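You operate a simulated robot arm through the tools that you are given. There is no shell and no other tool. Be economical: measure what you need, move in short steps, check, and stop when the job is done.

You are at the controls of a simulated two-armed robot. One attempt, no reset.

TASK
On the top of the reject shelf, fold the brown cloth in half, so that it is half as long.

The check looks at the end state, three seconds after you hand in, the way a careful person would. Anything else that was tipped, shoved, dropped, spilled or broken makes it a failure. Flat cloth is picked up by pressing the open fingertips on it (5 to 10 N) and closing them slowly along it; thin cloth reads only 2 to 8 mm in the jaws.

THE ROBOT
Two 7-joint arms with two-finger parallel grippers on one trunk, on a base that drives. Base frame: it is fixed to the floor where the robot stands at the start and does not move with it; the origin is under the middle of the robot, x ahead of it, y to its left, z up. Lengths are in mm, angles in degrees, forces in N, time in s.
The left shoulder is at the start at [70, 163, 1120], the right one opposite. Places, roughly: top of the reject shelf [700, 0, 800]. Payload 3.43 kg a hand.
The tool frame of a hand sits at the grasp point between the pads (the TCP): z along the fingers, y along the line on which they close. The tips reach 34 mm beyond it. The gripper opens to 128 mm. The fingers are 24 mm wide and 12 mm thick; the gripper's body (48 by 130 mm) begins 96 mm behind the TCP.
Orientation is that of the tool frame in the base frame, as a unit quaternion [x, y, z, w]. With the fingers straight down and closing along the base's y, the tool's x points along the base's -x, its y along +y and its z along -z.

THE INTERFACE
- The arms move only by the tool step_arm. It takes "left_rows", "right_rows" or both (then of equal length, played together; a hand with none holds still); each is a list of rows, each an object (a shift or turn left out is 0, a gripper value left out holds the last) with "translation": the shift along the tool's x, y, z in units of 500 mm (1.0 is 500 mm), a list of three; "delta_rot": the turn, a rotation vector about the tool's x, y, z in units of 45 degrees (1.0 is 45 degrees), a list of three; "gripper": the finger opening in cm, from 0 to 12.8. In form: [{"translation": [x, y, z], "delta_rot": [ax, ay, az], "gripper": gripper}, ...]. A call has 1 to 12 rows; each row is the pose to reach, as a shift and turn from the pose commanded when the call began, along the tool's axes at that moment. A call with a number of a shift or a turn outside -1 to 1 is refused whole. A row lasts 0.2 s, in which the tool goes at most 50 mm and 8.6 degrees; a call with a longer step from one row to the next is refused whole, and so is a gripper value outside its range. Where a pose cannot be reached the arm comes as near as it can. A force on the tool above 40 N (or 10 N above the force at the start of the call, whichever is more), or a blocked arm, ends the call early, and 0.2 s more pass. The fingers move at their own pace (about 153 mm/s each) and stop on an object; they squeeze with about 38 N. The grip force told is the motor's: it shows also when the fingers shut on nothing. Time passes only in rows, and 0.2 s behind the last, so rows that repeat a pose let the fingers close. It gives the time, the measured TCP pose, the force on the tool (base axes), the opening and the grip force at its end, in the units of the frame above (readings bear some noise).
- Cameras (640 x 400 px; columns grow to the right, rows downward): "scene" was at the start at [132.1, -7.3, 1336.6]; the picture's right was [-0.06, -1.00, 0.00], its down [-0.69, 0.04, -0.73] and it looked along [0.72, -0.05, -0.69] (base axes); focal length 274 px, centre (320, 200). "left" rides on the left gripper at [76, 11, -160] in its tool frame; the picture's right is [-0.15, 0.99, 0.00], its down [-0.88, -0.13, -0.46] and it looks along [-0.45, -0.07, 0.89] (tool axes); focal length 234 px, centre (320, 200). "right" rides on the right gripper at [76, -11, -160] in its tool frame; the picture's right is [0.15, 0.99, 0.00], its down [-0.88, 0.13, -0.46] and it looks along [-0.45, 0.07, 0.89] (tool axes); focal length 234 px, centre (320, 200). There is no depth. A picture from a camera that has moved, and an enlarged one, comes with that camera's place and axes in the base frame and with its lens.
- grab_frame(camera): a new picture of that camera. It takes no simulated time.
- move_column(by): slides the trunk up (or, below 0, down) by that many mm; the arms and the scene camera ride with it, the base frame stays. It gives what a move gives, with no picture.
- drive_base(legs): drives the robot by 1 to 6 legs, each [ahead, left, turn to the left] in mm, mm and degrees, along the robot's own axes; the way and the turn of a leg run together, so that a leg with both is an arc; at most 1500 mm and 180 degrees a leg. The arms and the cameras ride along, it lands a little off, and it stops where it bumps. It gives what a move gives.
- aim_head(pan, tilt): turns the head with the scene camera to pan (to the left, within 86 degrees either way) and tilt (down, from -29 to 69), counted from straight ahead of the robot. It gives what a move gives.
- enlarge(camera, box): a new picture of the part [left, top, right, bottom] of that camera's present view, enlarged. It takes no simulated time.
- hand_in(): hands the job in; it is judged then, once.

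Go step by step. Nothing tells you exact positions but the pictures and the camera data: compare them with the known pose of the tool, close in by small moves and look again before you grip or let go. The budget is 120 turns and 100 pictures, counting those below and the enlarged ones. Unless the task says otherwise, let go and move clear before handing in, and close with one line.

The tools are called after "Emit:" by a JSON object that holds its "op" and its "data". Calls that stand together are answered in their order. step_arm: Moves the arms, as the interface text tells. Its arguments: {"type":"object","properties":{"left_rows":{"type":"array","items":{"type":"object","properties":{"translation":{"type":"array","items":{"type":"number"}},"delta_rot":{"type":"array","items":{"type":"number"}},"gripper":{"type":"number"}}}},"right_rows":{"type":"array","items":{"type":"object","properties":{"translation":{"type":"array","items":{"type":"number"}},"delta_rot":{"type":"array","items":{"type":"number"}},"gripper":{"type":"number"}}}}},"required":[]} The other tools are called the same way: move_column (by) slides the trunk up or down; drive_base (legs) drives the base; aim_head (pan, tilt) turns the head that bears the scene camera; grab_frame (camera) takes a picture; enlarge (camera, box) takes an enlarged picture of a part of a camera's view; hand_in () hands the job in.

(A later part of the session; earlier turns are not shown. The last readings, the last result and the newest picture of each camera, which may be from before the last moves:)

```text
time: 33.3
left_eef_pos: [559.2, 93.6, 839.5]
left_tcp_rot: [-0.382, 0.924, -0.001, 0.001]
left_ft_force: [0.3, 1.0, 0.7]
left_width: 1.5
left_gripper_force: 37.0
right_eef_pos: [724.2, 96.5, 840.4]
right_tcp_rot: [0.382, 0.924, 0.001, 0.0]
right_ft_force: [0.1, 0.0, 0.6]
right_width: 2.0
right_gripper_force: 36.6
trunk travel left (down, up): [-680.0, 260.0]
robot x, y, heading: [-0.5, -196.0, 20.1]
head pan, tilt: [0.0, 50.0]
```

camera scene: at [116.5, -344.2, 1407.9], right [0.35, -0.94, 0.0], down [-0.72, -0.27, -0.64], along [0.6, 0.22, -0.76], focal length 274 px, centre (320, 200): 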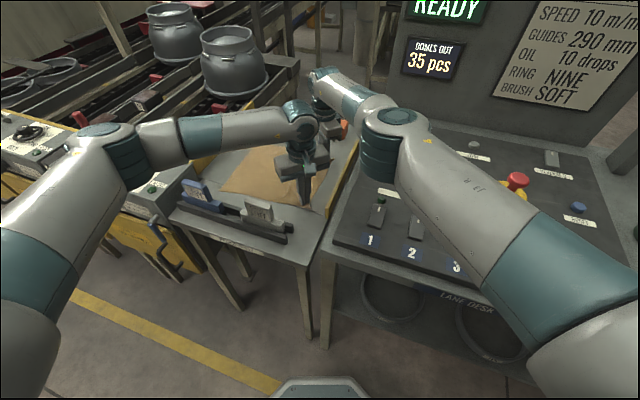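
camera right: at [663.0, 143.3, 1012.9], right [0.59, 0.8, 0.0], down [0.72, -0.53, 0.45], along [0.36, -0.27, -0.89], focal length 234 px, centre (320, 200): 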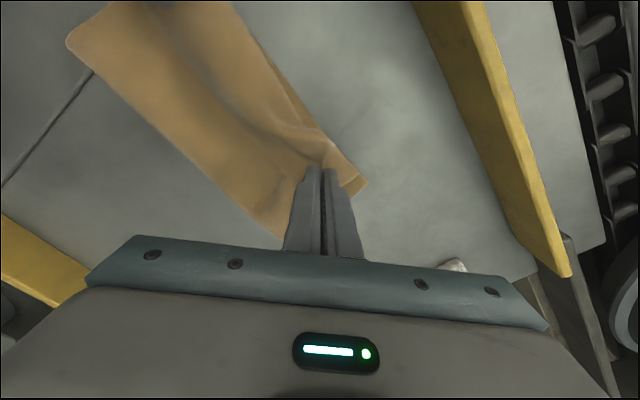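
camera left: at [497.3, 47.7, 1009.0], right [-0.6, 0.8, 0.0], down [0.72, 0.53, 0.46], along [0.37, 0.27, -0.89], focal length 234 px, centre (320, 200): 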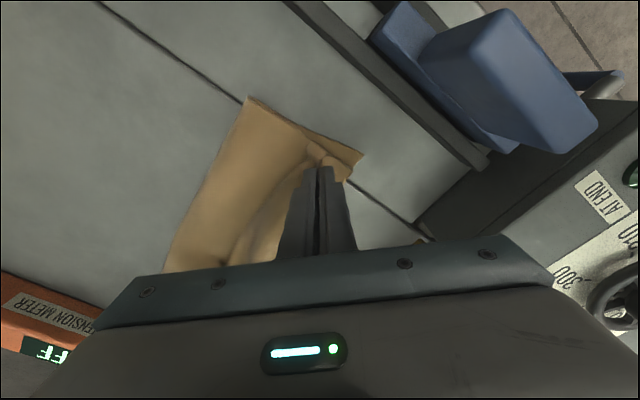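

Nearly touching. I open both a little, slowly, lift clear and look.

Emit:
{"op": "step_arm", "data": {"left_rows": [{"gripper": 0.6}, {"gripper": 1.2}, {"gripper": 1.8}, {"gripper": 1.8}, {"translation": [0, 0, -0.03]}, {"translation": [0, 0, -0.08]}, {"translation": [0, 0, -0.16]}, {"translation": [0, 0, -0.24]}], "right_rows": [{"gripper": 0.6}, {"gripper": 1.2}, {"gripper": 1.8}, {"gripper": 1.8}, {"translation": [0, 0, -0.03]}, {"translation": [0, 0, -0.08]}, {"translation": [0, 0, -0.16]}, {"translation": [0, 0, -0.24]}]}}

Emit:
{"op": "grab_frame", "data": {"camera": "right"}}

Emit:
{"op": "grab_frame", "data": {"camera": "left"}}

Emit:
{"op": "enlarge", "data": {"camera": "scene", "box": [180, 80, 400, 260]}}

```text
time: 35.1
left_eef_pos: [558.3, 91.2, 959.4]
left_tcp_rot: [-0.382, 0.924, -0.001, 0.0]
left_ft_force: [-0.1, -0.4, -0.3]
left_width: 18.0
left_gripper_force: 0.1
right_eef_pos: [724.1, 96.4, 961.2]
right_tcp_rot: [0.382, 0.924, 0.001, 0.0]
right_ft_force: [-0.5, -0.6, 0.4]
right_width: 18.2
right_gripper_force: 0.1
trunk travel left (down, up): [-680.0, 260.0]
robot x, y, heading: [-3.2, -198.3, 20.4]
head pan, tilt: [0.0, 50.0]
```

```text
66 pictures are left
camera right: at [662.3, 143.4, 1121.4], right [0.6, 0.8, 0.0], down [0.72, -0.53, 0.45], along [0.37, -0.27, -0.89], focal length 234 px, centre (320, 200)
```

right: 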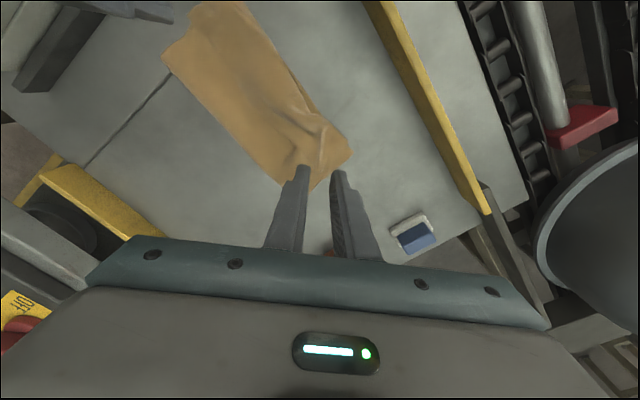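

```text
65 pictures are left
camera left: at [496.8, 47.1, 1118.8], right [-0.6, 0.8, 0.0], down [0.71, 0.53, 0.46], along [0.37, 0.27, -0.89], focal length 234 px, centre (320, 200)
```

left: 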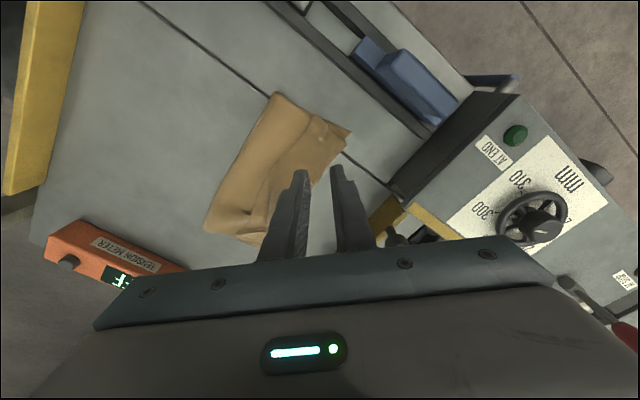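

```text
2.22 times, centred on (290, 170) of scene
camera zoom: at [116.9, -154.2, 1407.6], right [0.35, -0.94, 0.0], down [-0.72, -0.27, -0.64], along [0.6, 0.22, -0.77], focal length 609 px, centre (387, 267)
```

zoom: 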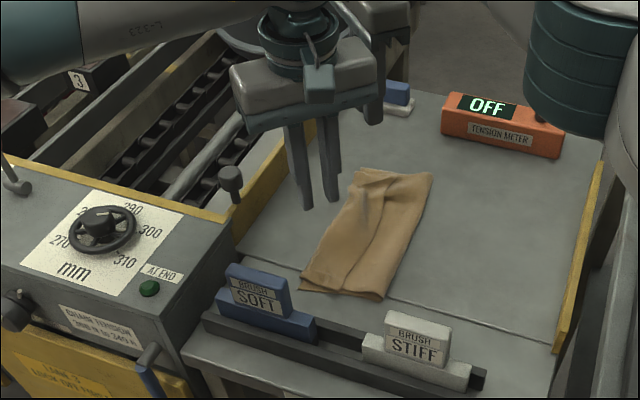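

Released cleanly. I zoom in on the result from both wrist cameras.

Emit:
{"op": "enlarge", "data": {"camera": "right", "box": [140, 0, 380, 200]}}

Emit:
{"op": "enlarge", "data": {"camera": "left", "box": [180, 70, 400, 260]}}

```text
2.00 times, centred on (260, 100) of right
camera zoom: at [662.3, 143.4, 1121.4], right [0.6, 0.8, 0.0], down [0.72, -0.53, 0.45], along [0.37, -0.27, -0.89], focal length 468 px, centre (440, 400)
```

zoom: 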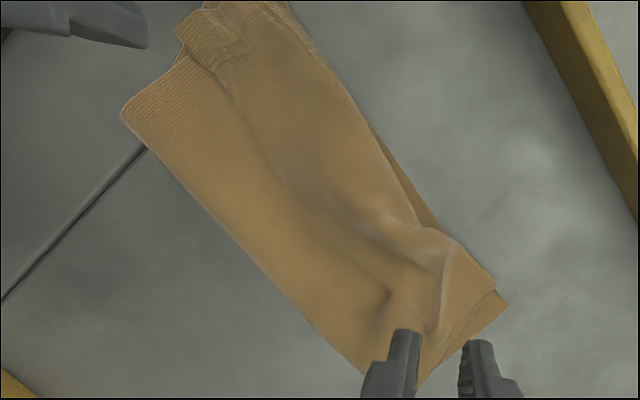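

```text
2.11 times, centred on (290, 165) of left
camera zoom: at [496.8, 47.1, 1118.8], right [-0.6, 0.8, 0.0], down [0.71, 0.53, 0.46], along [0.37, 0.27, -0.89], focal length 493 px, centre (383, 274)
```

zoom: 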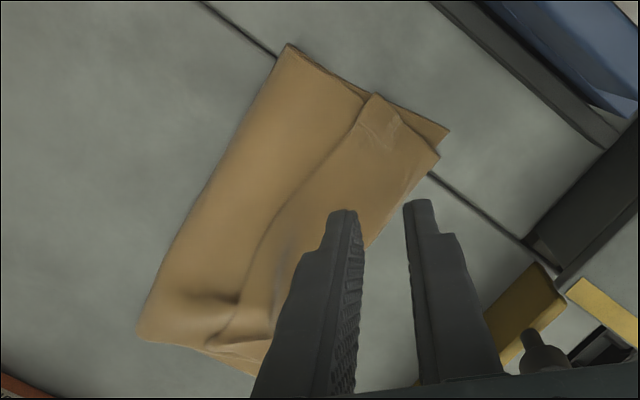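

The edges line up well at the left, but the folded width is only about 109 mm instead of 147. There seems to be excess in the upper layer as a pleat near the middle, so I look closer at that.

Emit:
{"op": "enlarge", "data": {"camera": "scene", "box": [270, 145, 340, 200]}}

Emit:
{"op": "enlarge", "data": {"camera": "left", "box": [240, 80, 360, 180]}}

```text
7.27 times, centred on (305, 172) of scene
camera zoom: at [116.9, -154.2, 1407.6], right [0.35, -0.94, 0.0], down [-0.72, -0.27, -0.64], along [0.6, 0.22, -0.77], focal length 1993 px, centre (429, 400)
```

zoom: 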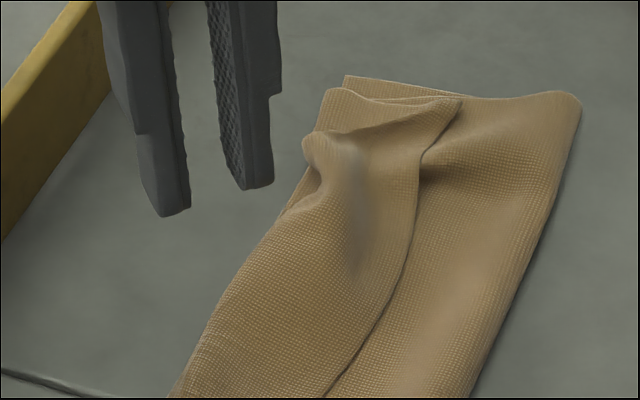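

```text
4.00 times, centred on (300, 130) of left
camera zoom: at [496.8, 47.1, 1118.8], right [-0.6, 0.8, 0.0], down [0.71, 0.53, 0.46], along [0.37, 0.27, -0.89], focal length 937 px, centre (400, 480)
```

zoom: 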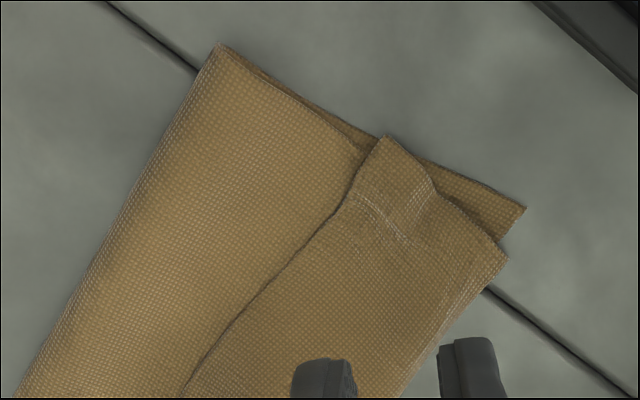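

Now it is clear: the far-right hem is lying folded back on top along y≈65, so the edge flap turned under the hands as I laid it. I'll re-pinch the same corner rucks on that flap, lift it open, shift the crease and lay it again with the hands tilted.

Emit:
{"op": "step_arm", "data": {"left_rows": [{"translation": [0.003, 0, 0.06], "gripper": 2.6}, {"translation": [0.006, -0.002, 0.12]}, {"translation": [0.01, -0.004, 0.18]}, {"translation": [0.01, -0.004, 0.226]}, {"translation": [0.01, -0.004, 0.234]}], "right_rows": [{"translation": [0, 0, 0.06], "gripper": 2.6}, {"translation": [0, 0, 0.12]}, {"translation": [0, 0, 0.18]}, {"translation": [0, 0, 0.226]}, {"translation": [0, 0, 0.236]}]}}

Emit:
{"op": "grab_frame", "data": {"camera": "left"}}

Emit:
{"op": "grab_frame", "data": {"camera": "right"}}

```text
time: 36.3
left_eef_pos: [556.4, 87.4, 841.5]
left_tcp_rot: [-0.382, 0.924, 0.0, -0.001]
left_ft_force: [1.2, -0.3, 0.2]
left_width: 26.0
left_gripper_force: 0.0
right_eef_pos: [725.3, 95.0, 841.6]
right_tcp_rot: [0.382, 0.924, 0.0, -0.002]
right_ft_force: [0.3, 0.5, -0.2]
right_width: 26.1
right_gripper_force: 0.0
trunk travel left (down, up): [-680.0, 260.0]
robot x, y, heading: [-0.1, -193.9, 20.2]
head pan, tilt: [0.0, 50.0]
```

```text
59 pictures are left
camera left: at [496.0, 41.9, 1001.1], right [-0.6, 0.8, 0.0], down [0.72, 0.53, 0.46], along [0.37, 0.27, -0.89], focal length 234 px, centre (320, 200)
```

left: 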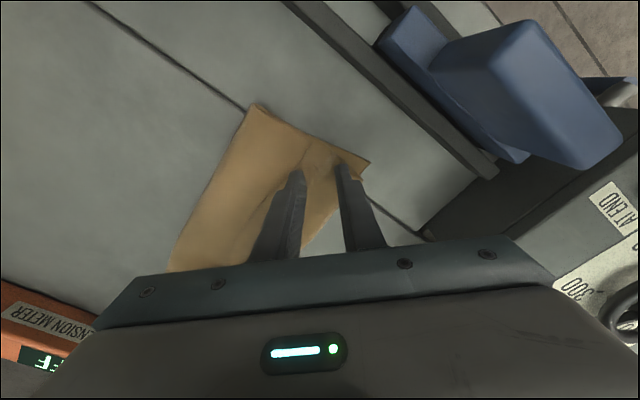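

```text
58 pictures are left
camera right: at [661.9, 142.2, 1001.9], right [0.6, 0.8, 0.0], down [0.72, -0.53, 0.45], along [0.36, -0.27, -0.89], focal length 234 px, centre (320, 200)
```

right: 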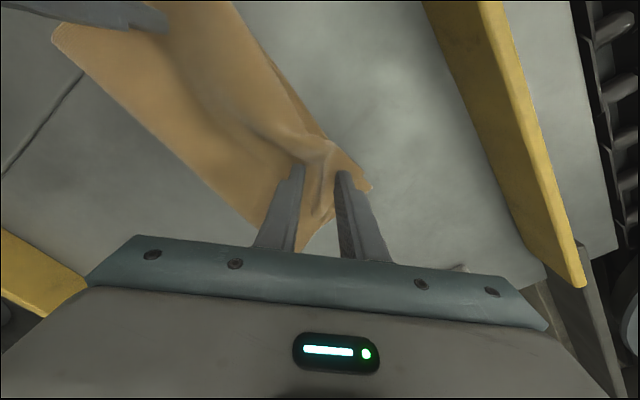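

The old rucks sit between the fingertips in both hands. I touch lightly and close slowly so only the top ply is taken.

Emit:
{"op": "step_arm", "data": {"left_rows": [{"translation": [0, 0, 0.003]}, {"translation": [0, 0, 0.005], "gripper": 2.2}, {"translation": [0, 0, 0.005], "gripper": 1.9}, {"translation": [0, 0, 0.005], "gripper": 1.6}, {"translation": [0, 0, 0.005], "gripper": 1.3}, {"translation": [0, 0, 0.005], "gripper": 1.0}, {"translation": [0, 0, 0.005], "gripper": 0.7}, {"translation": [0, 0, 0.005], "gripper": 0.4}, {"translation": [0, 0, 0.005], "gripper": 0.2}, {"translation": [0, 0, 0.005], "gripper": 0}, {"translation": [0, 0, 0.005], "gripper": 0}], "right_rows": [{"translation": [0, 0, 0.003]}, {"translation": [0, 0, 0.005], "gripper": 2.2}, {"translation": [0, 0, 0.005], "gripper": 1.9}, {"translation": [0, 0, 0.005], "gripper": 1.6}, {"translation": [0, 0, 0.005], "gripper": 1.3}, {"translation": [0, 0, 0.005], "gripper": 1.0}, {"translation": [0, 0, 0.005], "gripper": 0.7}, {"translation": [0, 0, 0.005], "gripper": 0.4}, {"translation": [0, 0, 0.005], "gripper": 0.2}, {"translation": [0, 0, 0.005], "gripper": 0}, {"translation": [0, 0, 0.005], "gripper": 0}]}}

Emit:
{"op": "grab_frame", "data": {"camera": "left"}}

Emit:
{"op": "grab_frame", "data": {"camera": "right"}}

```text
time: 38.7
left_eef_pos: [557.4, 87.2, 839.8]
left_tcp_rot: [-0.383, 0.924, 0.0, 0.0]
left_ft_force: [-0.7, 0.4, 0.5]
left_width: 0.1
left_gripper_force: 32.8
right_eef_pos: [725.4, 96.0, 841.0]
right_tcp_rot: [0.382, 0.924, 0.001, -0.001]
right_ft_force: [-0.6, 0.0, 0.2]
right_width: 2.1
right_gripper_force: 37.0
trunk travel left (down, up): [-680.0, 260.0]
robot x, y, heading: [-0.1, -191.7, 20.2]
head pan, tilt: [0.0, 50.0]
```

```text
57 pictures are left
camera left: at [495.2, 42.5, 998.7], right [-0.6, 0.8, 0.0], down [0.71, 0.53, 0.46], along [0.37, 0.27, -0.89], focal length 234 px, centre (320, 200)
```

left: 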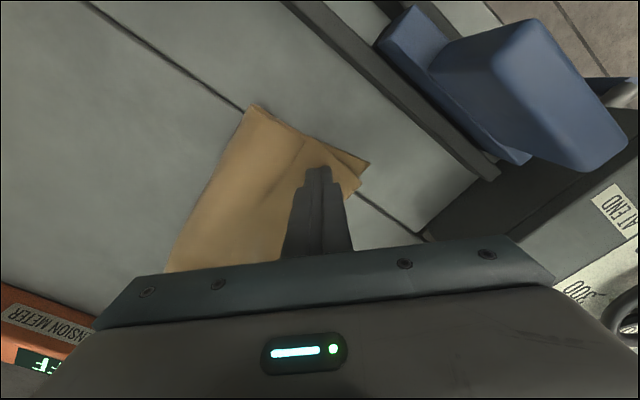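

```text
56 pictures are left
camera right: at [661.7, 142.6, 1001.0], right [0.6, 0.8, 0.0], down [0.72, -0.53, 0.45], along [0.36, -0.27, -0.89], focal length 234 px, centre (320, 200)
```

right: 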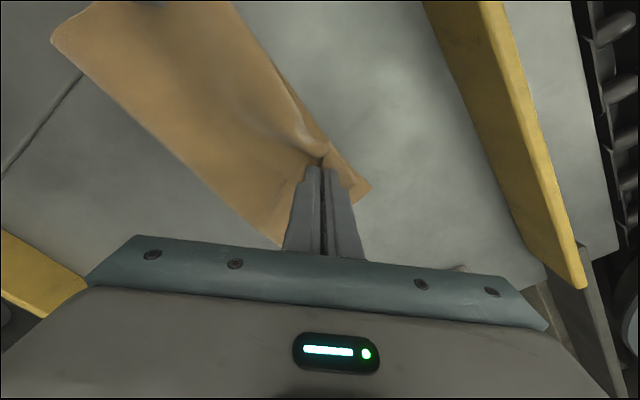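

The right has hold; the left missed. The left retries with a bit more pressure.

Emit:
{"op": "step_arm", "data": {"left_rows": [{"translation": [0, 0, -0.01]}, {"translation": [-0.004, -0.004, -0.01], "gripper": 2.8}, {"translation": [-0.004, -0.004, 0]}, {"translation": [-0.004, -0.004, 0.003]}, {"translation": [-0.004, -0.004, 0.006]}, {"translation": [-0.004, -0.004, 0.008]}]}}

Emit:
{"op": "grab_frame", "data": {"camera": "left"}}

```text
time: 40.1
left_eef_pos: [559.4, 87.5, 836.5]
left_tcp_rot: [-0.383, 0.924, -0.001, 0.0]
left_ft_force: [-0.1, -0.2, 2.2]
left_width: 27.8
left_gripper_force: 0.0
right_eef_pos: [724.2, 95.5, 841.3]
right_tcp_rot: [0.382, 0.924, 0.0, -0.001]
right_ft_force: [0.7, 0.2, -0.6]
right_width: 2.4
right_gripper_force: 36.5
trunk travel left (down, up): [-680.0, 260.0]
robot x, y, heading: [-0.2, -194.6, 20.4]
head pan, tilt: [0.0, 50.0]
```

```text
55 pictures are left
camera left: at [497.6, 42.6, 995.3], right [-0.6, 0.8, 0.0], down [0.71, 0.53, 0.46], along [0.37, 0.27, -0.89], focal length 234 px, centre (320, 200)
```

left: 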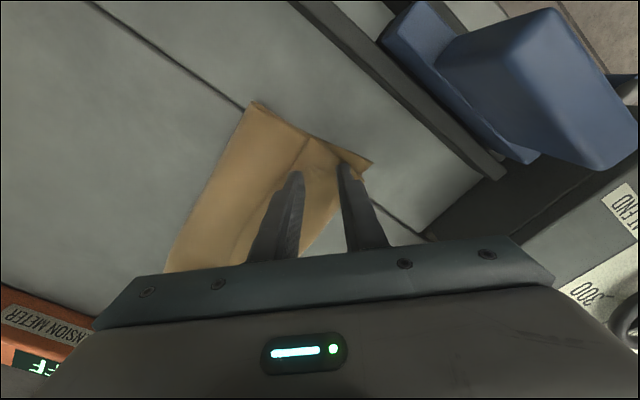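

Emit:
{"op": "step_arm", "data": {"left_rows": [{"translation": [0, 0, 0.003]}, {"translation": [0, 0, 0.004], "gripper": 2.5}, {"translation": [0, 0, 0.004], "gripper": 2.2}, {"translation": [0, 0, 0.004], "gripper": 1.9}, {"translation": [0, 0, 0.004], "gripper": 1.6}, {"translation": [0, 0, 0.004], "gripper": 1.3}, {"translation": [0, 0, 0.004], "gripper": 1.0}, {"translation": [0, 0, 0.004], "gripper": 0.7}, {"translation": [0, 0, 0.004], "gripper": 0.4}, {"translation": [0, 0, 0.004], "gripper": 0.2}, {"translation": [0, 0, 0.004], "gripper": 0}, {"translation": [0, 0, 0.004], "gripper": 0}]}}

Emit:
{"op": "grab_frame", "data": {"camera": "left"}}

```text
time: 42.7
left_eef_pos: [557.5, 87.3, 836.1]
left_tcp_rot: [-0.383, 0.924, 0.0, 0.002]
left_ft_force: [-0.2, 5.1, 30.6]
left_width: 1.9
left_gripper_force: 36.6
right_eef_pos: [722.8, 96.4, 842.6]
right_tcp_rot: [0.382, 0.924, 0.001, 0.0]
right_ft_force: [-1.6, -0.1, -0.3]
right_width: 2.2
right_gripper_force: 36.8
trunk travel left (down, up): [-680.0, 260.0]
robot x, y, heading: [0.5, -195.0, 20.2]
head pan, tilt: [0.0, 50.0]
```

```text
54 pictures are left
camera left: at [495.8, 42.3, 994.4], right [-0.6, 0.8, 0.0], down [0.71, 0.53, 0.46], along [0.37, 0.27, -0.89], focal length 234 px, centre (320, 200)
```

left: 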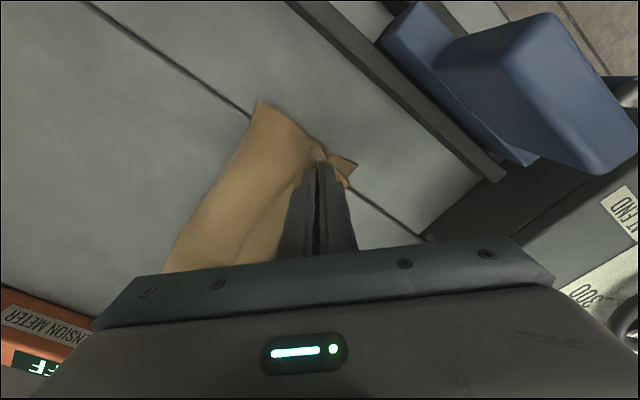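

Left now reads 1.9 mm. I lift both 50 mm and check that only the top ply comes.

Emit:
{"op": "step_arm", "data": {"left_rows": [{"translation": [0, 0, -0.02]}, {"translation": [0, 0, -0.04]}, {"translation": [0, 0, -0.06]}, {"translation": [0, 0, -0.08]}, {"translation": [0, 0, -0.1]}, {"translation": [0, 0, -0.1]}], "right_rows": [{"translation": [0, 0, -0.02]}, {"translation": [0, 0, -0.04]}, {"translation": [0, 0, -0.06]}, {"translation": [0, 0, -0.08]}, {"translation": [0, 0, -0.1]}, {"translation": [0, 0, -0.1]}]}}

Emit:
{"op": "grab_frame", "data": {"camera": "left"}}

Emit:
{"op": "grab_frame", "data": {"camera": "right"}}

Emit:
{"op": "enlarge", "data": {"camera": "scene", "box": [240, 110, 360, 210]}}

```text
time: 44.1
left_eef_pos: [559.1, 88.0, 884.1]
left_tcp_rot: [-0.383, 0.924, 0.0, 0.0]
left_ft_force: [0.2, 0.1, -0.8]
left_width: 1.8
left_gripper_force: 36.6
right_eef_pos: [725.9, 96.4, 889.7]
right_tcp_rot: [0.383, 0.924, 0.0, -0.001]
right_ft_force: [-0.7, 0.8, 0.7]
right_width: 2.1
right_gripper_force: 37.1
trunk travel left (down, up): [-680.0, 260.0]
robot x, y, heading: [0.7, -196.6, 20.2]
head pan, tilt: [0.0, 50.0]
```

```text
53 pictures are left
camera left: at [498.1, 43.1, 1042.9], right [-0.6, 0.8, 0.0], down [0.72, 0.53, 0.46], along [0.37, 0.27, -0.89], focal length 234 px, centre (320, 200)
```

left: 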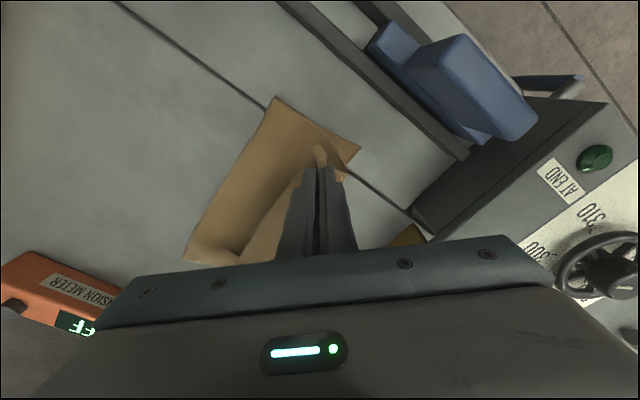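

```text
52 pictures are left
camera right: at [663.0, 143.3, 1050.3], right [0.6, 0.8, 0.0], down [0.72, -0.53, 0.45], along [0.36, -0.27, -0.89], focal length 234 px, centre (320, 200)
```

right: 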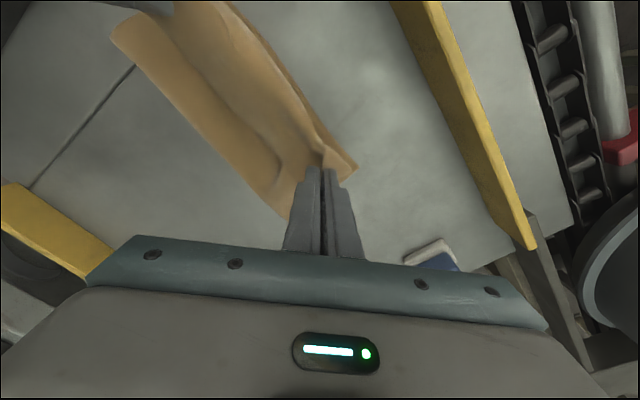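

```text
4.00 times, centred on (300, 160) of scene
camera zoom: at [118.6, -153.2, 1407.5], right [0.35, -0.94, 0.0], down [-0.72, -0.27, -0.64], along [0.6, 0.22, -0.77], focal length 1096 px, centre (400, 360)
```

zoom: 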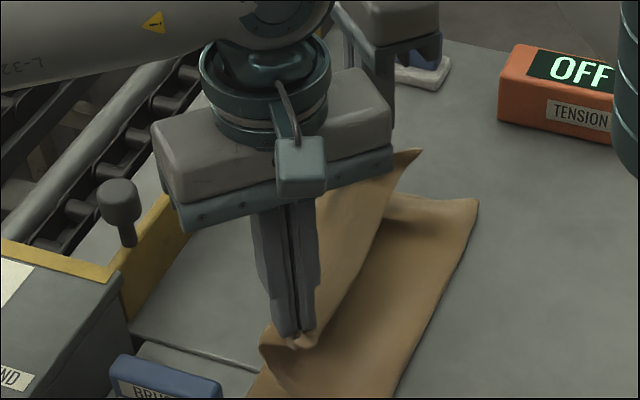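

Only the top ply came up. I raise it further, then carry it back right with the base so the crease rolls out to the cloth's true middle.

Emit:
{"op": "step_arm", "data": {"left_rows": [{"translation": [0.014, -0.014, -0.03]}, {"translation": [0.028, -0.028, -0.06]}, {"translation": [0.042, -0.042, -0.09]}, {"translation": [0.056, -0.056, -0.12]}, {"translation": [0.056, -0.056, -0.14]}, {"translation": [0.056, -0.056, -0.14]}], "right_rows": [{"translation": [-0.014, -0.014, -0.03]}, {"translation": [-0.028, -0.028, -0.06]}, {"translation": [-0.042, -0.042, -0.09]}, {"translation": [-0.06, -0.05, -0.12]}, {"translation": [-0.066, -0.05, -0.13]}, {"translation": [-0.066, -0.05, -0.13]}]}}

Emit:
{"op": "drive_base", "data": {"legs": [[-26, -70, 0]]}}

Emit:
{"op": "grab_frame", "data": {"camera": "left"}}

Emit:
{"op": "grab_frame", "data": {"camera": "right"}}

Emit:
{"op": "enlarge", "data": {"camera": "scene", "box": [220, 90, 380, 220]}}

```text
time: 45.5
left_eef_pos: [559.8, 47.9, 953.8]
left_tcp_rot: [-0.382, 0.924, 0.0, 0.0]
left_ft_force: [2.9, 0.7, -0.3]
left_width: 2.1
left_gripper_force: 36.4
right_eef_pos: [730.5, 56.5, 955.7]
right_tcp_rot: [0.382, 0.924, 0.001, -0.002]
right_ft_force: [-2.5, -0.3, 0.9]
right_width: 1.6
right_gripper_force: 37.0
trunk travel left (down, up): [-680.0, 260.0]
robot x, y, heading: [-3.2, -199.1, 20.3]
head pan, tilt: [0.0, 50.0]
```

```text
time: 46.6
left_eef_pos: [558.9, -24.3, 954.0]
left_tcp_rot: [-0.382, 0.924, 0.0, 0.0]
left_ft_force: [3.1, 0.1, 0.4]
left_width: 1.7
left_gripper_force: 37.1
right_eef_pos: [731.1, -16.6, 954.7]
right_tcp_rot: [0.382, 0.924, 0.0, -0.001]
right_ft_force: [-4.2, -0.8, -0.4]
right_width: 2.0
right_gripper_force: 37.0
trunk travel left (down, up): [-680.0, 260.0]
robot x, y, heading: [-3.8, -269.6, 20.4]
head pan, tilt: [0.0, 50.0]
```

```text
50 pictures are left
camera left: at [497.8, -69.7, 1112.7], right [-0.6, 0.8, 0.0], down [0.71, 0.53, 0.46], along [0.37, 0.27, -0.89], focal length 234 px, centre (320, 200)
```

left: 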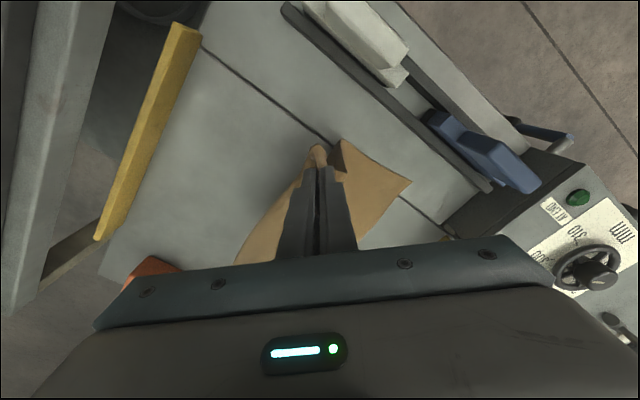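

```text
49 pictures are left
camera right: at [667.8, 29.7, 1115.7], right [0.59, 0.8, 0.0], down [0.72, -0.53, 0.45], along [0.36, -0.27, -0.89], focal length 234 px, centre (320, 200)
```

right: 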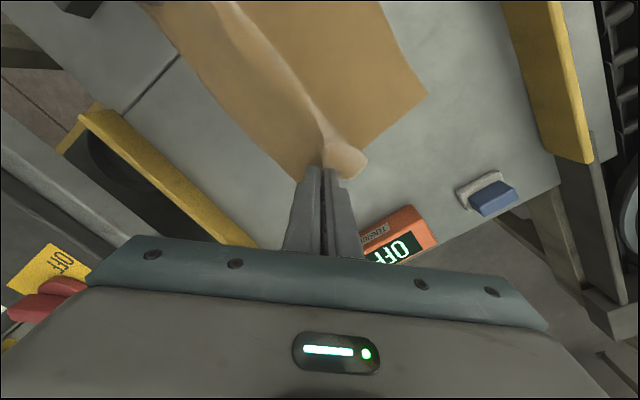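

```text
3.08 times, centred on (300, 155) of scene
camera zoom: at [118.1, -227.1, 1407.5], right [0.35, -0.94, 0.0], down [-0.72, -0.27, -0.64], along [0.6, 0.22, -0.77], focal length 843 px, centre (382, 338)
```

zoom: 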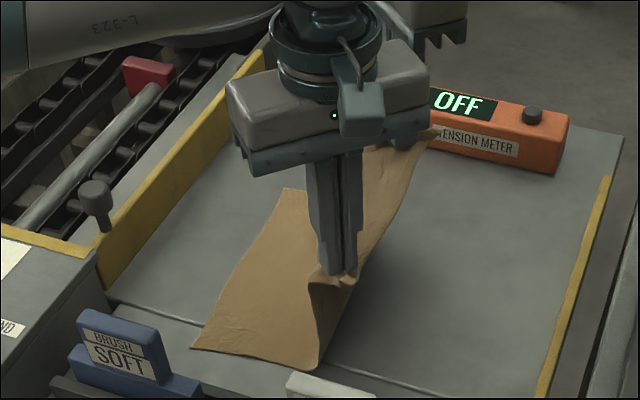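

The upper layer stands up cleanly and the lower layer lies flat. I ease the stretch, lower a bit and go further right so the lower layer lies flat past the middle.

Emit:
{"op": "step_arm", "data": {"left_rows": [{"translation": [-0.003, -0.003, 0.02]}, {"translation": [-0.006, -0.006, 0.04]}, {"translation": [-0.006, -0.006, 0.04]}], "right_rows": [{"translation": [0.003, -0.003, 0.02]}, {"translation": [0.006, -0.006, 0.04]}, {"translation": [0.006, -0.006, 0.04]}]}}

Emit:
{"op": "drive_base", "data": {"legs": [[-23, -61, 0]]}}

Emit:
{"op": "enlarge", "data": {"camera": "scene", "box": [200, 90, 360, 220]}}

```text
time: 47.4
left_eef_pos: [564.8, -24.3, 934.3]
left_tcp_rot: [-0.383, 0.924, -0.001, 0.001]
left_ft_force: [0.2, 0.1, 0.6]
left_width: 1.9
left_gripper_force: 36.5
right_eef_pos: [725.9, -17.8, 935.7]
right_tcp_rot: [0.382, 0.924, 0.0, -0.001]
right_ft_force: [0.1, -0.5, 0.3]
right_width: 2.0
right_gripper_force: 36.5
trunk travel left (down, up): [-680.0, 260.0]
robot x, y, heading: [0.9, -269.0, 20.4]
head pan, tilt: [0.0, 50.0]
```

```text
time: 48.4
left_eef_pos: [562.9, -87.8, 932.9]
left_tcp_rot: [-0.384, 0.924, -0.001, 0.0]
left_ft_force: [0.7, 0.5, 0.3]
left_width: 1.8
left_gripper_force: 36.8
right_eef_pos: [725.4, -79.8, 935.2]
right_tcp_rot: [0.381, 0.925, 0.0, -0.001]
right_ft_force: [0.5, -0.5, 0.1]
right_width: 1.9
right_gripper_force: 36.4
trunk travel left (down, up): [-680.0, 260.0]
robot x, y, heading: [0.1, -333.0, 20.3]
head pan, tilt: [0.0, 50.0]
```

```text
3.08 times, centred on (280, 155) of scene
camera zoom: at [117.6, -291.5, 1407.5], right [0.35, -0.94, 0.0], down [-0.72, -0.27, -0.64], along [0.6, 0.22, -0.77], focal length 843 px, centre (443, 338)
```

zoom: 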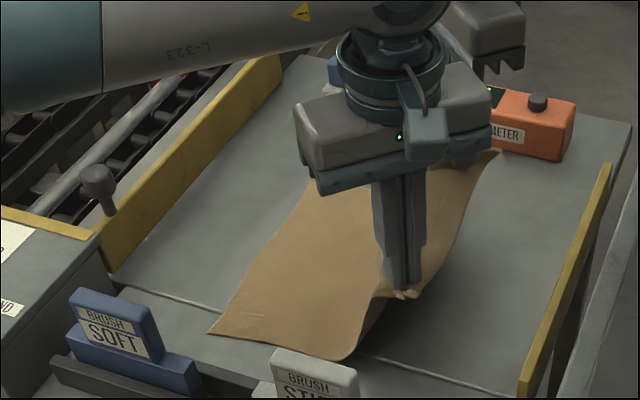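

Crease material is laid out. Now I swing back left by 125 mm to let the upper layer lean over, before letting it fall from above so its hem flips out.

Emit:
{"op": "drive_base", "data": {"legs": [[44, 119, 0]]}}

Emit:
{"op": "enlarge", "data": {"camera": "scene", "box": [220, 90, 380, 220]}}

Emit:
{"op": "grab_frame", "data": {"camera": "right"}}

Emit:
{"op": "grab_frame", "data": {"camera": "left"}}

```text
time: 49.6
left_eef_pos: [562.6, 36.2, 934.0]
left_tcp_rot: [-0.383, 0.924, 0.0, 0.0]
left_ft_force: [-0.4, 0.0, 0.2]
left_width: 1.9
left_gripper_force: 36.8
right_eef_pos: [725.5, 43.7, 935.4]
right_tcp_rot: [0.382, 0.924, 0.0, -0.002]
right_ft_force: [0.0, -0.6, -0.1]
right_width: 2.1
right_gripper_force: 36.5
trunk travel left (down, up): [-680.0, 260.0]
robot x, y, heading: [-1.3, -206.3, 20.4]
head pan, tilt: [0.0, 50.0]
```

```text
3.08 times, centred on (300, 155) of scene
camera zoom: at [117.7, -166.5, 1407.6], right [0.35, -0.94, 0.0], down [-0.72, -0.27, -0.64], along [0.6, 0.22, -0.77], focal length 843 px, centre (382, 338)
```

zoom: 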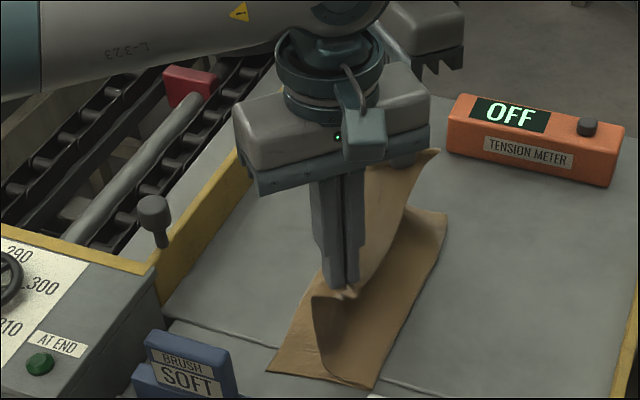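

```text
45 pictures are left
camera right: at [662.8, 90.2, 1096.1], right [0.59, 0.8, 0.0], down [0.72, -0.53, 0.45], along [0.36, -0.27, -0.89], focal length 234 px, centre (320, 200)
```

right: 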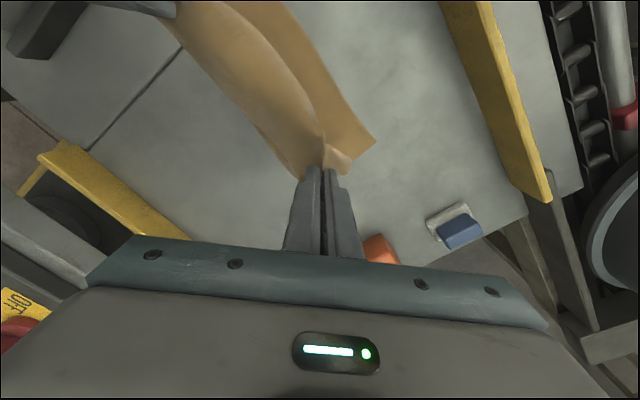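

```text
44 pictures are left
camera left: at [501.7, -8.8, 1093.0], right [-0.6, 0.8, 0.0], down [0.71, 0.53, 0.46], along [0.37, 0.27, -0.89], focal length 234 px, centre (320, 200)
```

left: 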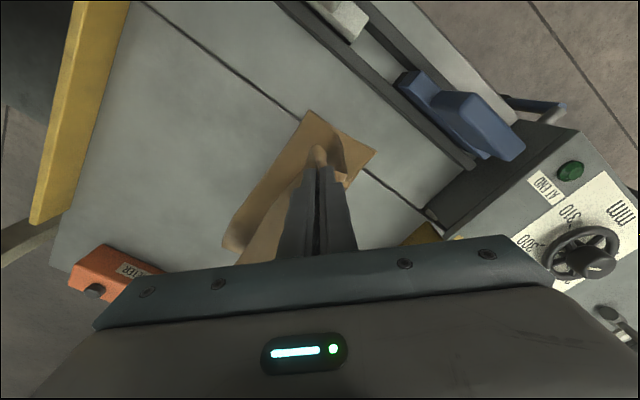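

The sheet arches over nicely. I go slightly further left and lower, then release at once from about 75 mm up.

Emit:
{"op": "step_arm", "data": {"left_rows": [{"translation": [-0.01, 0.01, 0.02]}, {"translation": [-0.025, 0.025, 0.044]}, {"translation": [-0.025, 0.025, 0.044], "gripper": 4}, {"translation": [-0.025, 0.025, 0.044]}, {"translation": [-0.025, 0.025, 0.02]}, {"translation": [-0.025, 0.025, -0.06]}], "right_rows": [{"translation": [0.01, 0.01, 0.02]}, {"translation": [0.02, 0.02, 0.044]}, {"translation": [0.02, 0.02, 0.044], "gripper": 4}, {"translation": [0.02, 0.02, 0.044]}, {"translation": [0.02, 0.02, 0.02]}, {"translation": [0.02, 0.02, -0.06]}]}}

Emit:
{"op": "grab_frame", "data": {"camera": "right"}}

Emit:
{"op": "grab_frame", "data": {"camera": "left"}}

Emit:
{"op": "enlarge", "data": {"camera": "scene", "box": [220, 90, 380, 220]}}

```text
time: 51.0
left_eef_pos: [561.6, 54.6, 965.9]
left_tcp_rot: [-0.383, 0.924, 0.0, 0.002]
left_ft_force: [0.2, -0.1, 0.1]
left_width: 39.8
left_gripper_force: 0.1
right_eef_pos: [724.3, 56.8, 967.0]
right_tcp_rot: [0.382, 0.924, 0.002, 0.0]
right_ft_force: [-0.2, -0.1, 0.5]
right_width: 40.0
right_gripper_force: 0.0
trunk travel left (down, up): [-680.0, 260.0]
robot x, y, heading: [-0.3, -206.0, 20.8]
head pan, tilt: [0.0, 50.0]
```

```text
43 pictures are left
camera right: at [661.0, 103.8, 1127.7], right [0.59, 0.8, 0.0], down [0.72, -0.53, 0.45], along [0.37, -0.27, -0.89], focal length 234 px, centre (320, 200)
```

right: 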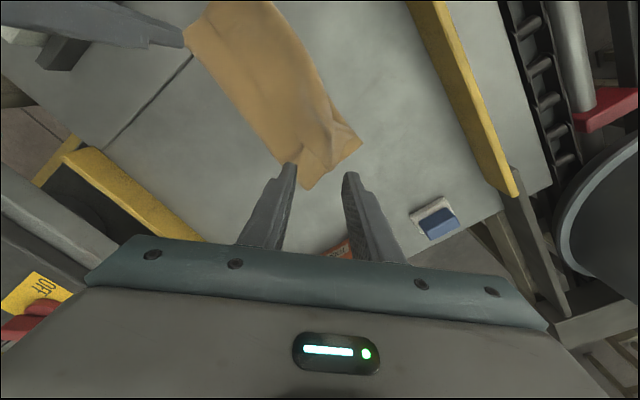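

```text
42 pictures are left
camera left: at [500.1, 9.1, 1124.3], right [-0.6, 0.8, 0.0], down [0.71, 0.53, 0.46], along [0.37, 0.27, -0.89], focal length 234 px, centre (320, 200)
```

left: 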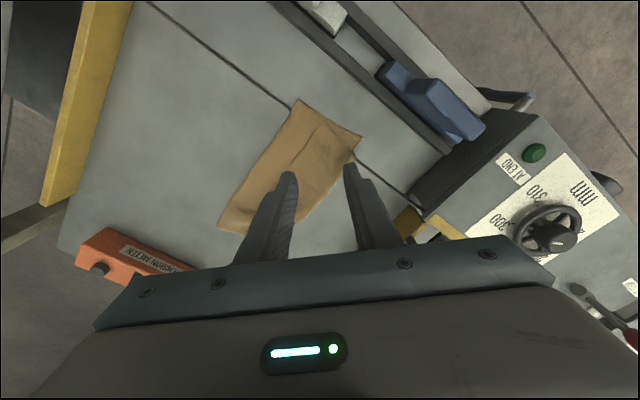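

```text
3.08 times, centred on (300, 155) of scene
camera zoom: at [115.6, -167.2, 1407.7], right [0.35, -0.94, 0.0], down [-0.72, -0.27, -0.64], along [0.6, 0.22, -0.77], focal length 843 px, centre (382, 338)
```

zoom: 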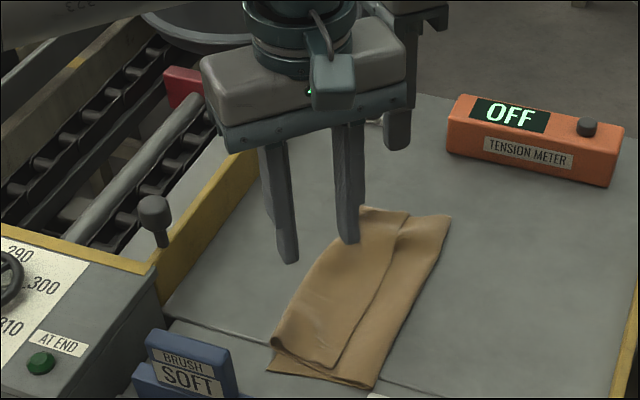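

The hem folded back again as it fell. I need a precise look at where its free edge lies; then I'll try to push the flap open to the left with closed fingertips.

Emit:
{"op": "enlarge", "data": {"camera": "left", "box": [200, 80, 380, 240]}}

Emit:
{"op": "enlarge", "data": {"camera": "right", "box": [170, 0, 390, 200]}}

```text
2.50 times, centred on (290, 160) of left
camera zoom: at [500.1, 9.1, 1124.3], right [-0.6, 0.8, 0.0], down [0.71, 0.53, 0.46], along [0.37, 0.27, -0.89], focal length 585 px, centre (395, 300)
```

zoom: 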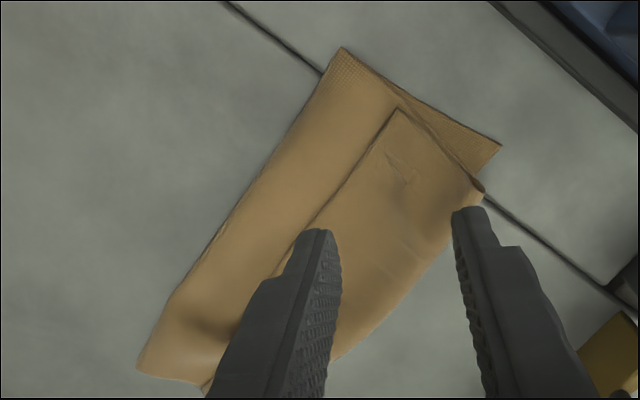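

```text
2.00 times, centred on (280, 100) of right
camera zoom: at [661.0, 103.8, 1127.7], right [0.59, 0.8, 0.0], down [0.72, -0.53, 0.45], along [0.37, -0.27, -0.89], focal length 468 px, centre (400, 400)
```

zoom: 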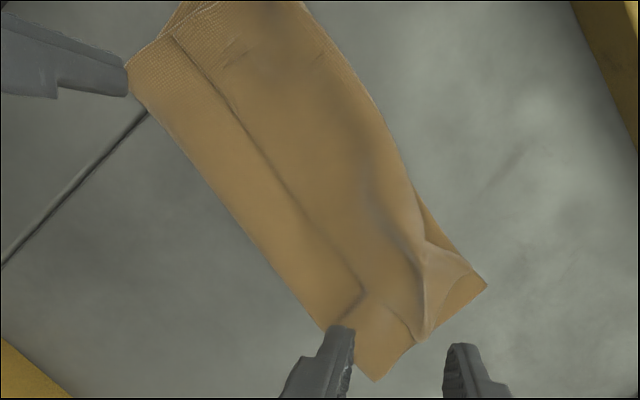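

Flap free edge is at y≈37 and its turn line at y≈103, so the flap is about 63 mm wide. I reposition the base left for reach, close the fingers and hover over the free edge with both hands.

Emit:
{"op": "drive_base", "data": {"legs": [[21, 56, 0]]}}

Emit:
{"op": "step_arm", "data": {"left_rows": [{"translation": [0.034, -0.075, 0], "gripper": 0}, {"translation": [0.068, -0.15, 0]}, {"translation": [0.068, -0.15, 0.08]}, {"translation": [0.068, -0.15, 0.16]}, {"translation": [0.068, -0.15, 0.23]}, {"translation": [0.068, -0.15, 0.242]}], "right_rows": [{"translation": [-0.032, -0.081, 0], "gripper": 0}, {"translation": [-0.065, -0.162, 0]}, {"translation": [-0.065, -0.162, 0.08]}, {"translation": [-0.065, -0.162, 0.16]}, {"translation": [-0.065, -0.162, 0.23]}, {"translation": [-0.065, -0.162, 0.244]}]}}

Emit:
{"op": "grab_frame", "data": {"camera": "left"}}

Emit:
{"op": "grab_frame", "data": {"camera": "right"}}

```text
time: 52.0
left_eef_pos: [563.2, 113.4, 964.8]
left_tcp_rot: [-0.383, 0.924, 0.0, -0.001]
left_ft_force: [-0.2, 0.0, 0.1]
left_width: 39.9
left_gripper_force: 0.0
right_eef_pos: [725.9, 115.1, 966.3]
right_tcp_rot: [0.382, 0.924, 0.001, -0.002]
right_ft_force: [0.5, -0.4, -0.2]
right_width: 39.7
right_gripper_force: 0.0
trunk travel left (down, up): [-680.0, 260.0]
robot x, y, heading: [1.9, -152.0, 20.2]
head pan, tilt: [0.0, 50.0]
```

```text
time: 52.6
left_eef_pos: [580.8, 41.3, 965.3]
left_tcp_rot: [-0.372, 0.928, 0.0, -0.003]
left_ft_force: [-1.9, -1.6, 1.8]
left_width: 0.0
left_gripper_force: 33.0
right_eef_pos: [705.2, 44.9, 965.1]
right_tcp_rot: [0.388, 0.922, 0.003, 0.001]
right_ft_force: [3.2, 1.0, -0.6]
right_width: 0.0
right_gripper_force: 32.2
trunk travel left (down, up): [-680.0, 260.0]
robot x, y, heading: [5.0, -153.2, 20.5]
head pan, tilt: [0.0, 50.0]
stopped in row 2 (left hand): the force on the tool passed its limit (the readings are from after the stop); the commanded pose is now the measured one
```

```text
38 pictures are left
camera left: at [521.6, -2.5, 1124.2], right [-0.58, 0.82, 0.0], down [0.73, 0.51, 0.45], along [0.37, 0.26, -0.89], focal length 234 px, centre (320, 200)
```

left: 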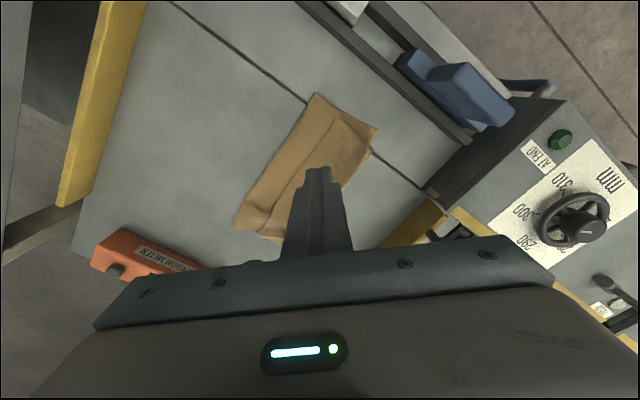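

```text
37 pictures are left
camera right: at [642.0, 91.2, 1125.7], right [0.61, 0.8, 0.01], down [0.71, -0.54, 0.46], along [0.37, -0.27, -0.89], focal length 234 px, centre (320, 200)
```

right: 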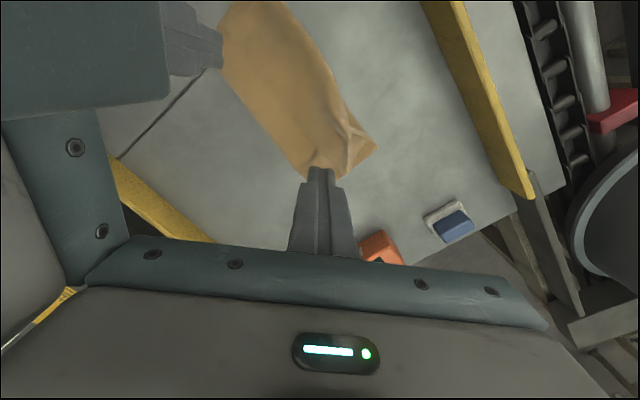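

The gripper bodies brushed each other, with no harm done. I spread them to about 147 mm apart and come down over the free edge.

Emit:
{"op": "step_arm", "data": {"left_rows": [{"translation": [0.03, 0.02, 0]}, {"translation": [0.03, 0.02, 0.08]}, {"translation": [0.03, 0.02, 0.16]}, {"translation": [0.03, 0.02, 0.23]}, {"translation": [0.03, 0.02, 0.25]}, {"translation": [0.03, 0.02, 0.253]}], "right_rows": [{"translation": [-0.018, -0.004, 0]}, {"translation": [-0.018, -0.004, 0.08]}, {"translation": [-0.018, -0.004, 0.16]}, {"translation": [-0.018, -0.004, 0.23]}, {"translation": [-0.018, -0.004, 0.25]}, {"translation": [-0.018, -0.004, 0.253]}]}}

Emit:
{"op": "enlarge", "data": {"camera": "scene", "box": [250, 110, 370, 210]}}

```text
time: 54.0
left_eef_pos: [564.3, 42.2, 837.7]
left_tcp_rot: [-0.374, 0.928, 0.0, -0.003]
left_ft_force: [0.6, 0.3, -1.3]
left_width: 0.1
left_gripper_force: 32.8
right_eef_pos: [711.4, 39.1, 839.6]
right_tcp_rot: [0.389, 0.921, 0.003, 0.003]
right_ft_force: [0.3, 0.5, 0.3]
right_width: 0.0
right_gripper_force: 33.3
trunk travel left (down, up): [-680.0, 260.0]
robot x, y, heading: [-1.1, -150.6, 20.4]
head pan, tilt: [0.0, 50.0]
```

```text
4.00 times, centred on (310, 160) of scene
camera zoom: at [118.0, -107.7, 1407.6], right [0.35, -0.94, 0.0], down [-0.72, -0.27, -0.64], along [0.6, 0.22, -0.77], focal length 1096 px, centre (360, 360)
```

zoom: 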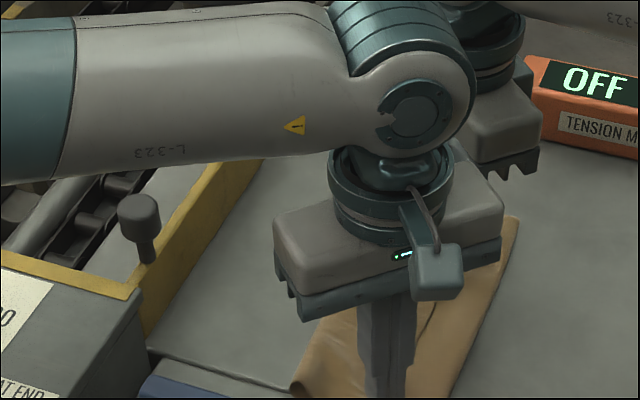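

I press lightly and sweep both closed fingertips 60 mm to the left.

Emit:
{"op": "step_arm", "data": {"left_rows": [{"translation": [0, 0, 0.003]}, {"translation": [-0.014, 0.0145, 0.004]}, {"translation": [-0.028, 0.029, 0.004]}, {"translation": [-0.042, 0.0435, 0.004]}, {"translation": [-0.056, 0.058, 0.004]}, {"translation": [-0.07, 0.0725, 0.004]}, {"translation": [-0.084, 0.087, 0.004]}], "right_rows": [{"translation": [0, 0, 0.005]}, {"translation": [0.0144, 0.014, 0.006]}, {"translation": [0.0288, 0.028, 0.006]}, {"translation": [0.0432, 0.042, 0.006]}, {"translation": [0.0576, 0.056, 0.006]}, {"translation": [0.072, 0.07, 0.006]}, {"translation": [0.0864, 0.084, 0.006]}]}}

Emit:
{"op": "grab_frame", "data": {"camera": "left"}}

Emit:
{"op": "grab_frame", "data": {"camera": "right"}}

```text
time: 55.6
left_eef_pos: [562.9, 102.1, 836.0]
left_tcp_rot: [-0.373, 0.928, -0.001, -0.003]
left_ft_force: [0.2, -0.1, 1.2]
left_width: 0.1
left_gripper_force: 33.1
right_eef_pos: [709.9, 101.5, 836.0]
right_tcp_rot: [0.387, 0.922, 0.002, 0.002]
right_ft_force: [-0.2, -0.9, 2.5]
right_width: 0.2
right_gripper_force: 32.6
trunk travel left (down, up): [-680.0, 260.0]
robot x, y, heading: [1.6, -147.3, 20.2]
head pan, tilt: [0.0, 50.0]
```

```text
35 pictures are left
camera left: at [502.0, 59.0, 995.9], right [-0.58, 0.82, 0.0], down [0.73, 0.52, 0.45], along [0.37, 0.26, -0.89], focal length 234 px, centre (320, 200)
```

left: 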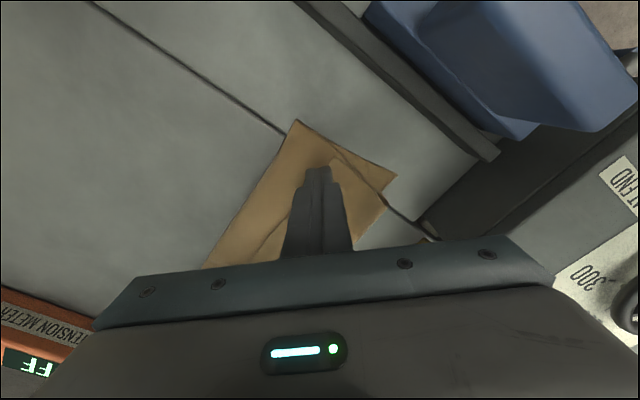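

```text
34 pictures are left
camera right: at [646.0, 148.4, 996.5], right [0.6, 0.8, 0.01], down [0.71, -0.54, 0.46], along [0.37, -0.27, -0.89], focal length 234 px, centre (320, 200)
```

right: 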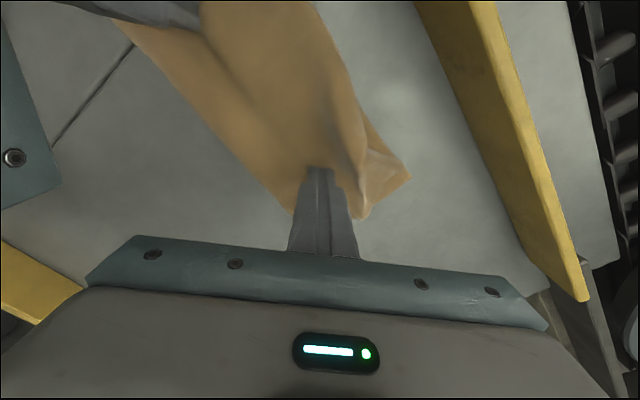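

The whole stack slid left instead of opening: cloth-on-cloth grips better than cloth-on-table. New plan: re-pinch the flap corners and lift the cloth up fully as a curtain. Then I lay its lower half toward the left and bring the held edge back right, so the hem ends up facing outward naturally. I raise the hands and look first.

Emit:
{"op": "step_arm", "data": {"left_rows": [{"translation": [0, 0, -0.08], "gripper": 2.8}, {"translation": [0.02, -0.02, -0.16]}, {"translation": [0.02, -0.02, -0.22]}], "right_rows": [{"translation": [0, 0, -0.08], "gripper": 2.8}, {"translation": [-0.02, -0.02, -0.16]}, {"translation": [-0.02, -0.02, -0.22]}]}}

Emit:
{"op": "grab_frame", "data": {"camera": "left"}}

Emit:
{"op": "enlarge", "data": {"camera": "right", "box": [120, 0, 440, 220]}}

```text
time: 56.4
left_eef_pos: [565.1, 88.1, 946.6]
left_tcp_rot: [-0.372, 0.928, 0.0, -0.004]
left_ft_force: [-0.9, 0.6, -0.6]
left_width: 27.8
left_gripper_force: 0.1
right_eef_pos: [708.8, 86.2, 945.1]
right_tcp_rot: [0.388, 0.922, 0.002, 0.001]
right_ft_force: [0.7, -0.3, 0.0]
right_width: 28.1
right_gripper_force: 0.1
trunk travel left (down, up): [-680.0, 260.0]
robot x, y, heading: [0.6, -149.7, 20.5]
head pan, tilt: [0.0, 50.0]
```

```text
33 pictures are left
camera left: at [502.3, 44.6, 1106.1], right [-0.58, 0.82, 0.0], down [0.73, 0.52, 0.45], along [0.37, 0.26, -0.89], focal length 234 px, centre (320, 200)
```

left: 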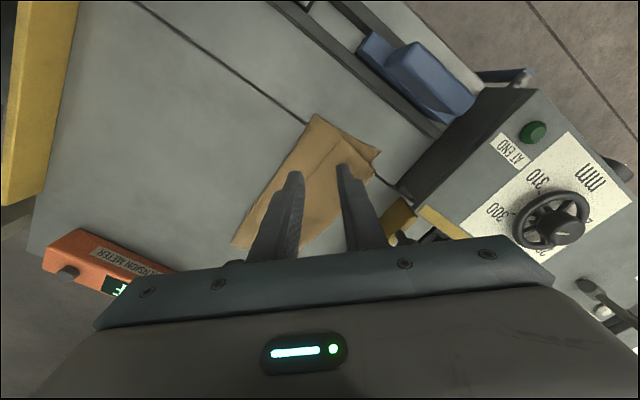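

```text
1.82 times, centred on (280, 110) of right
camera zoom: at [645.2, 133.3, 1106.4], right [0.6, 0.8, 0.01], down [0.71, -0.54, 0.46], along [0.37, -0.27, -0.89], focal length 426 px, centre (393, 364)
```

zoom: 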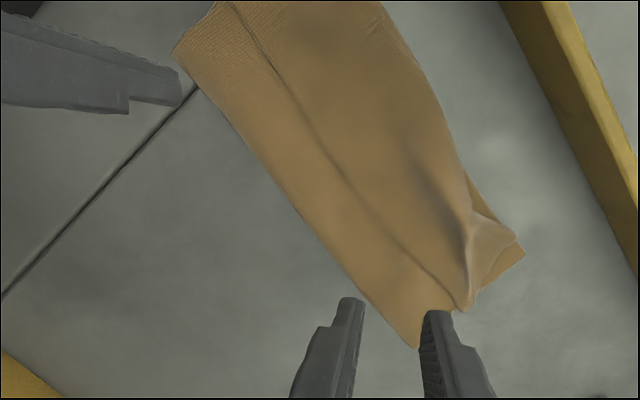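

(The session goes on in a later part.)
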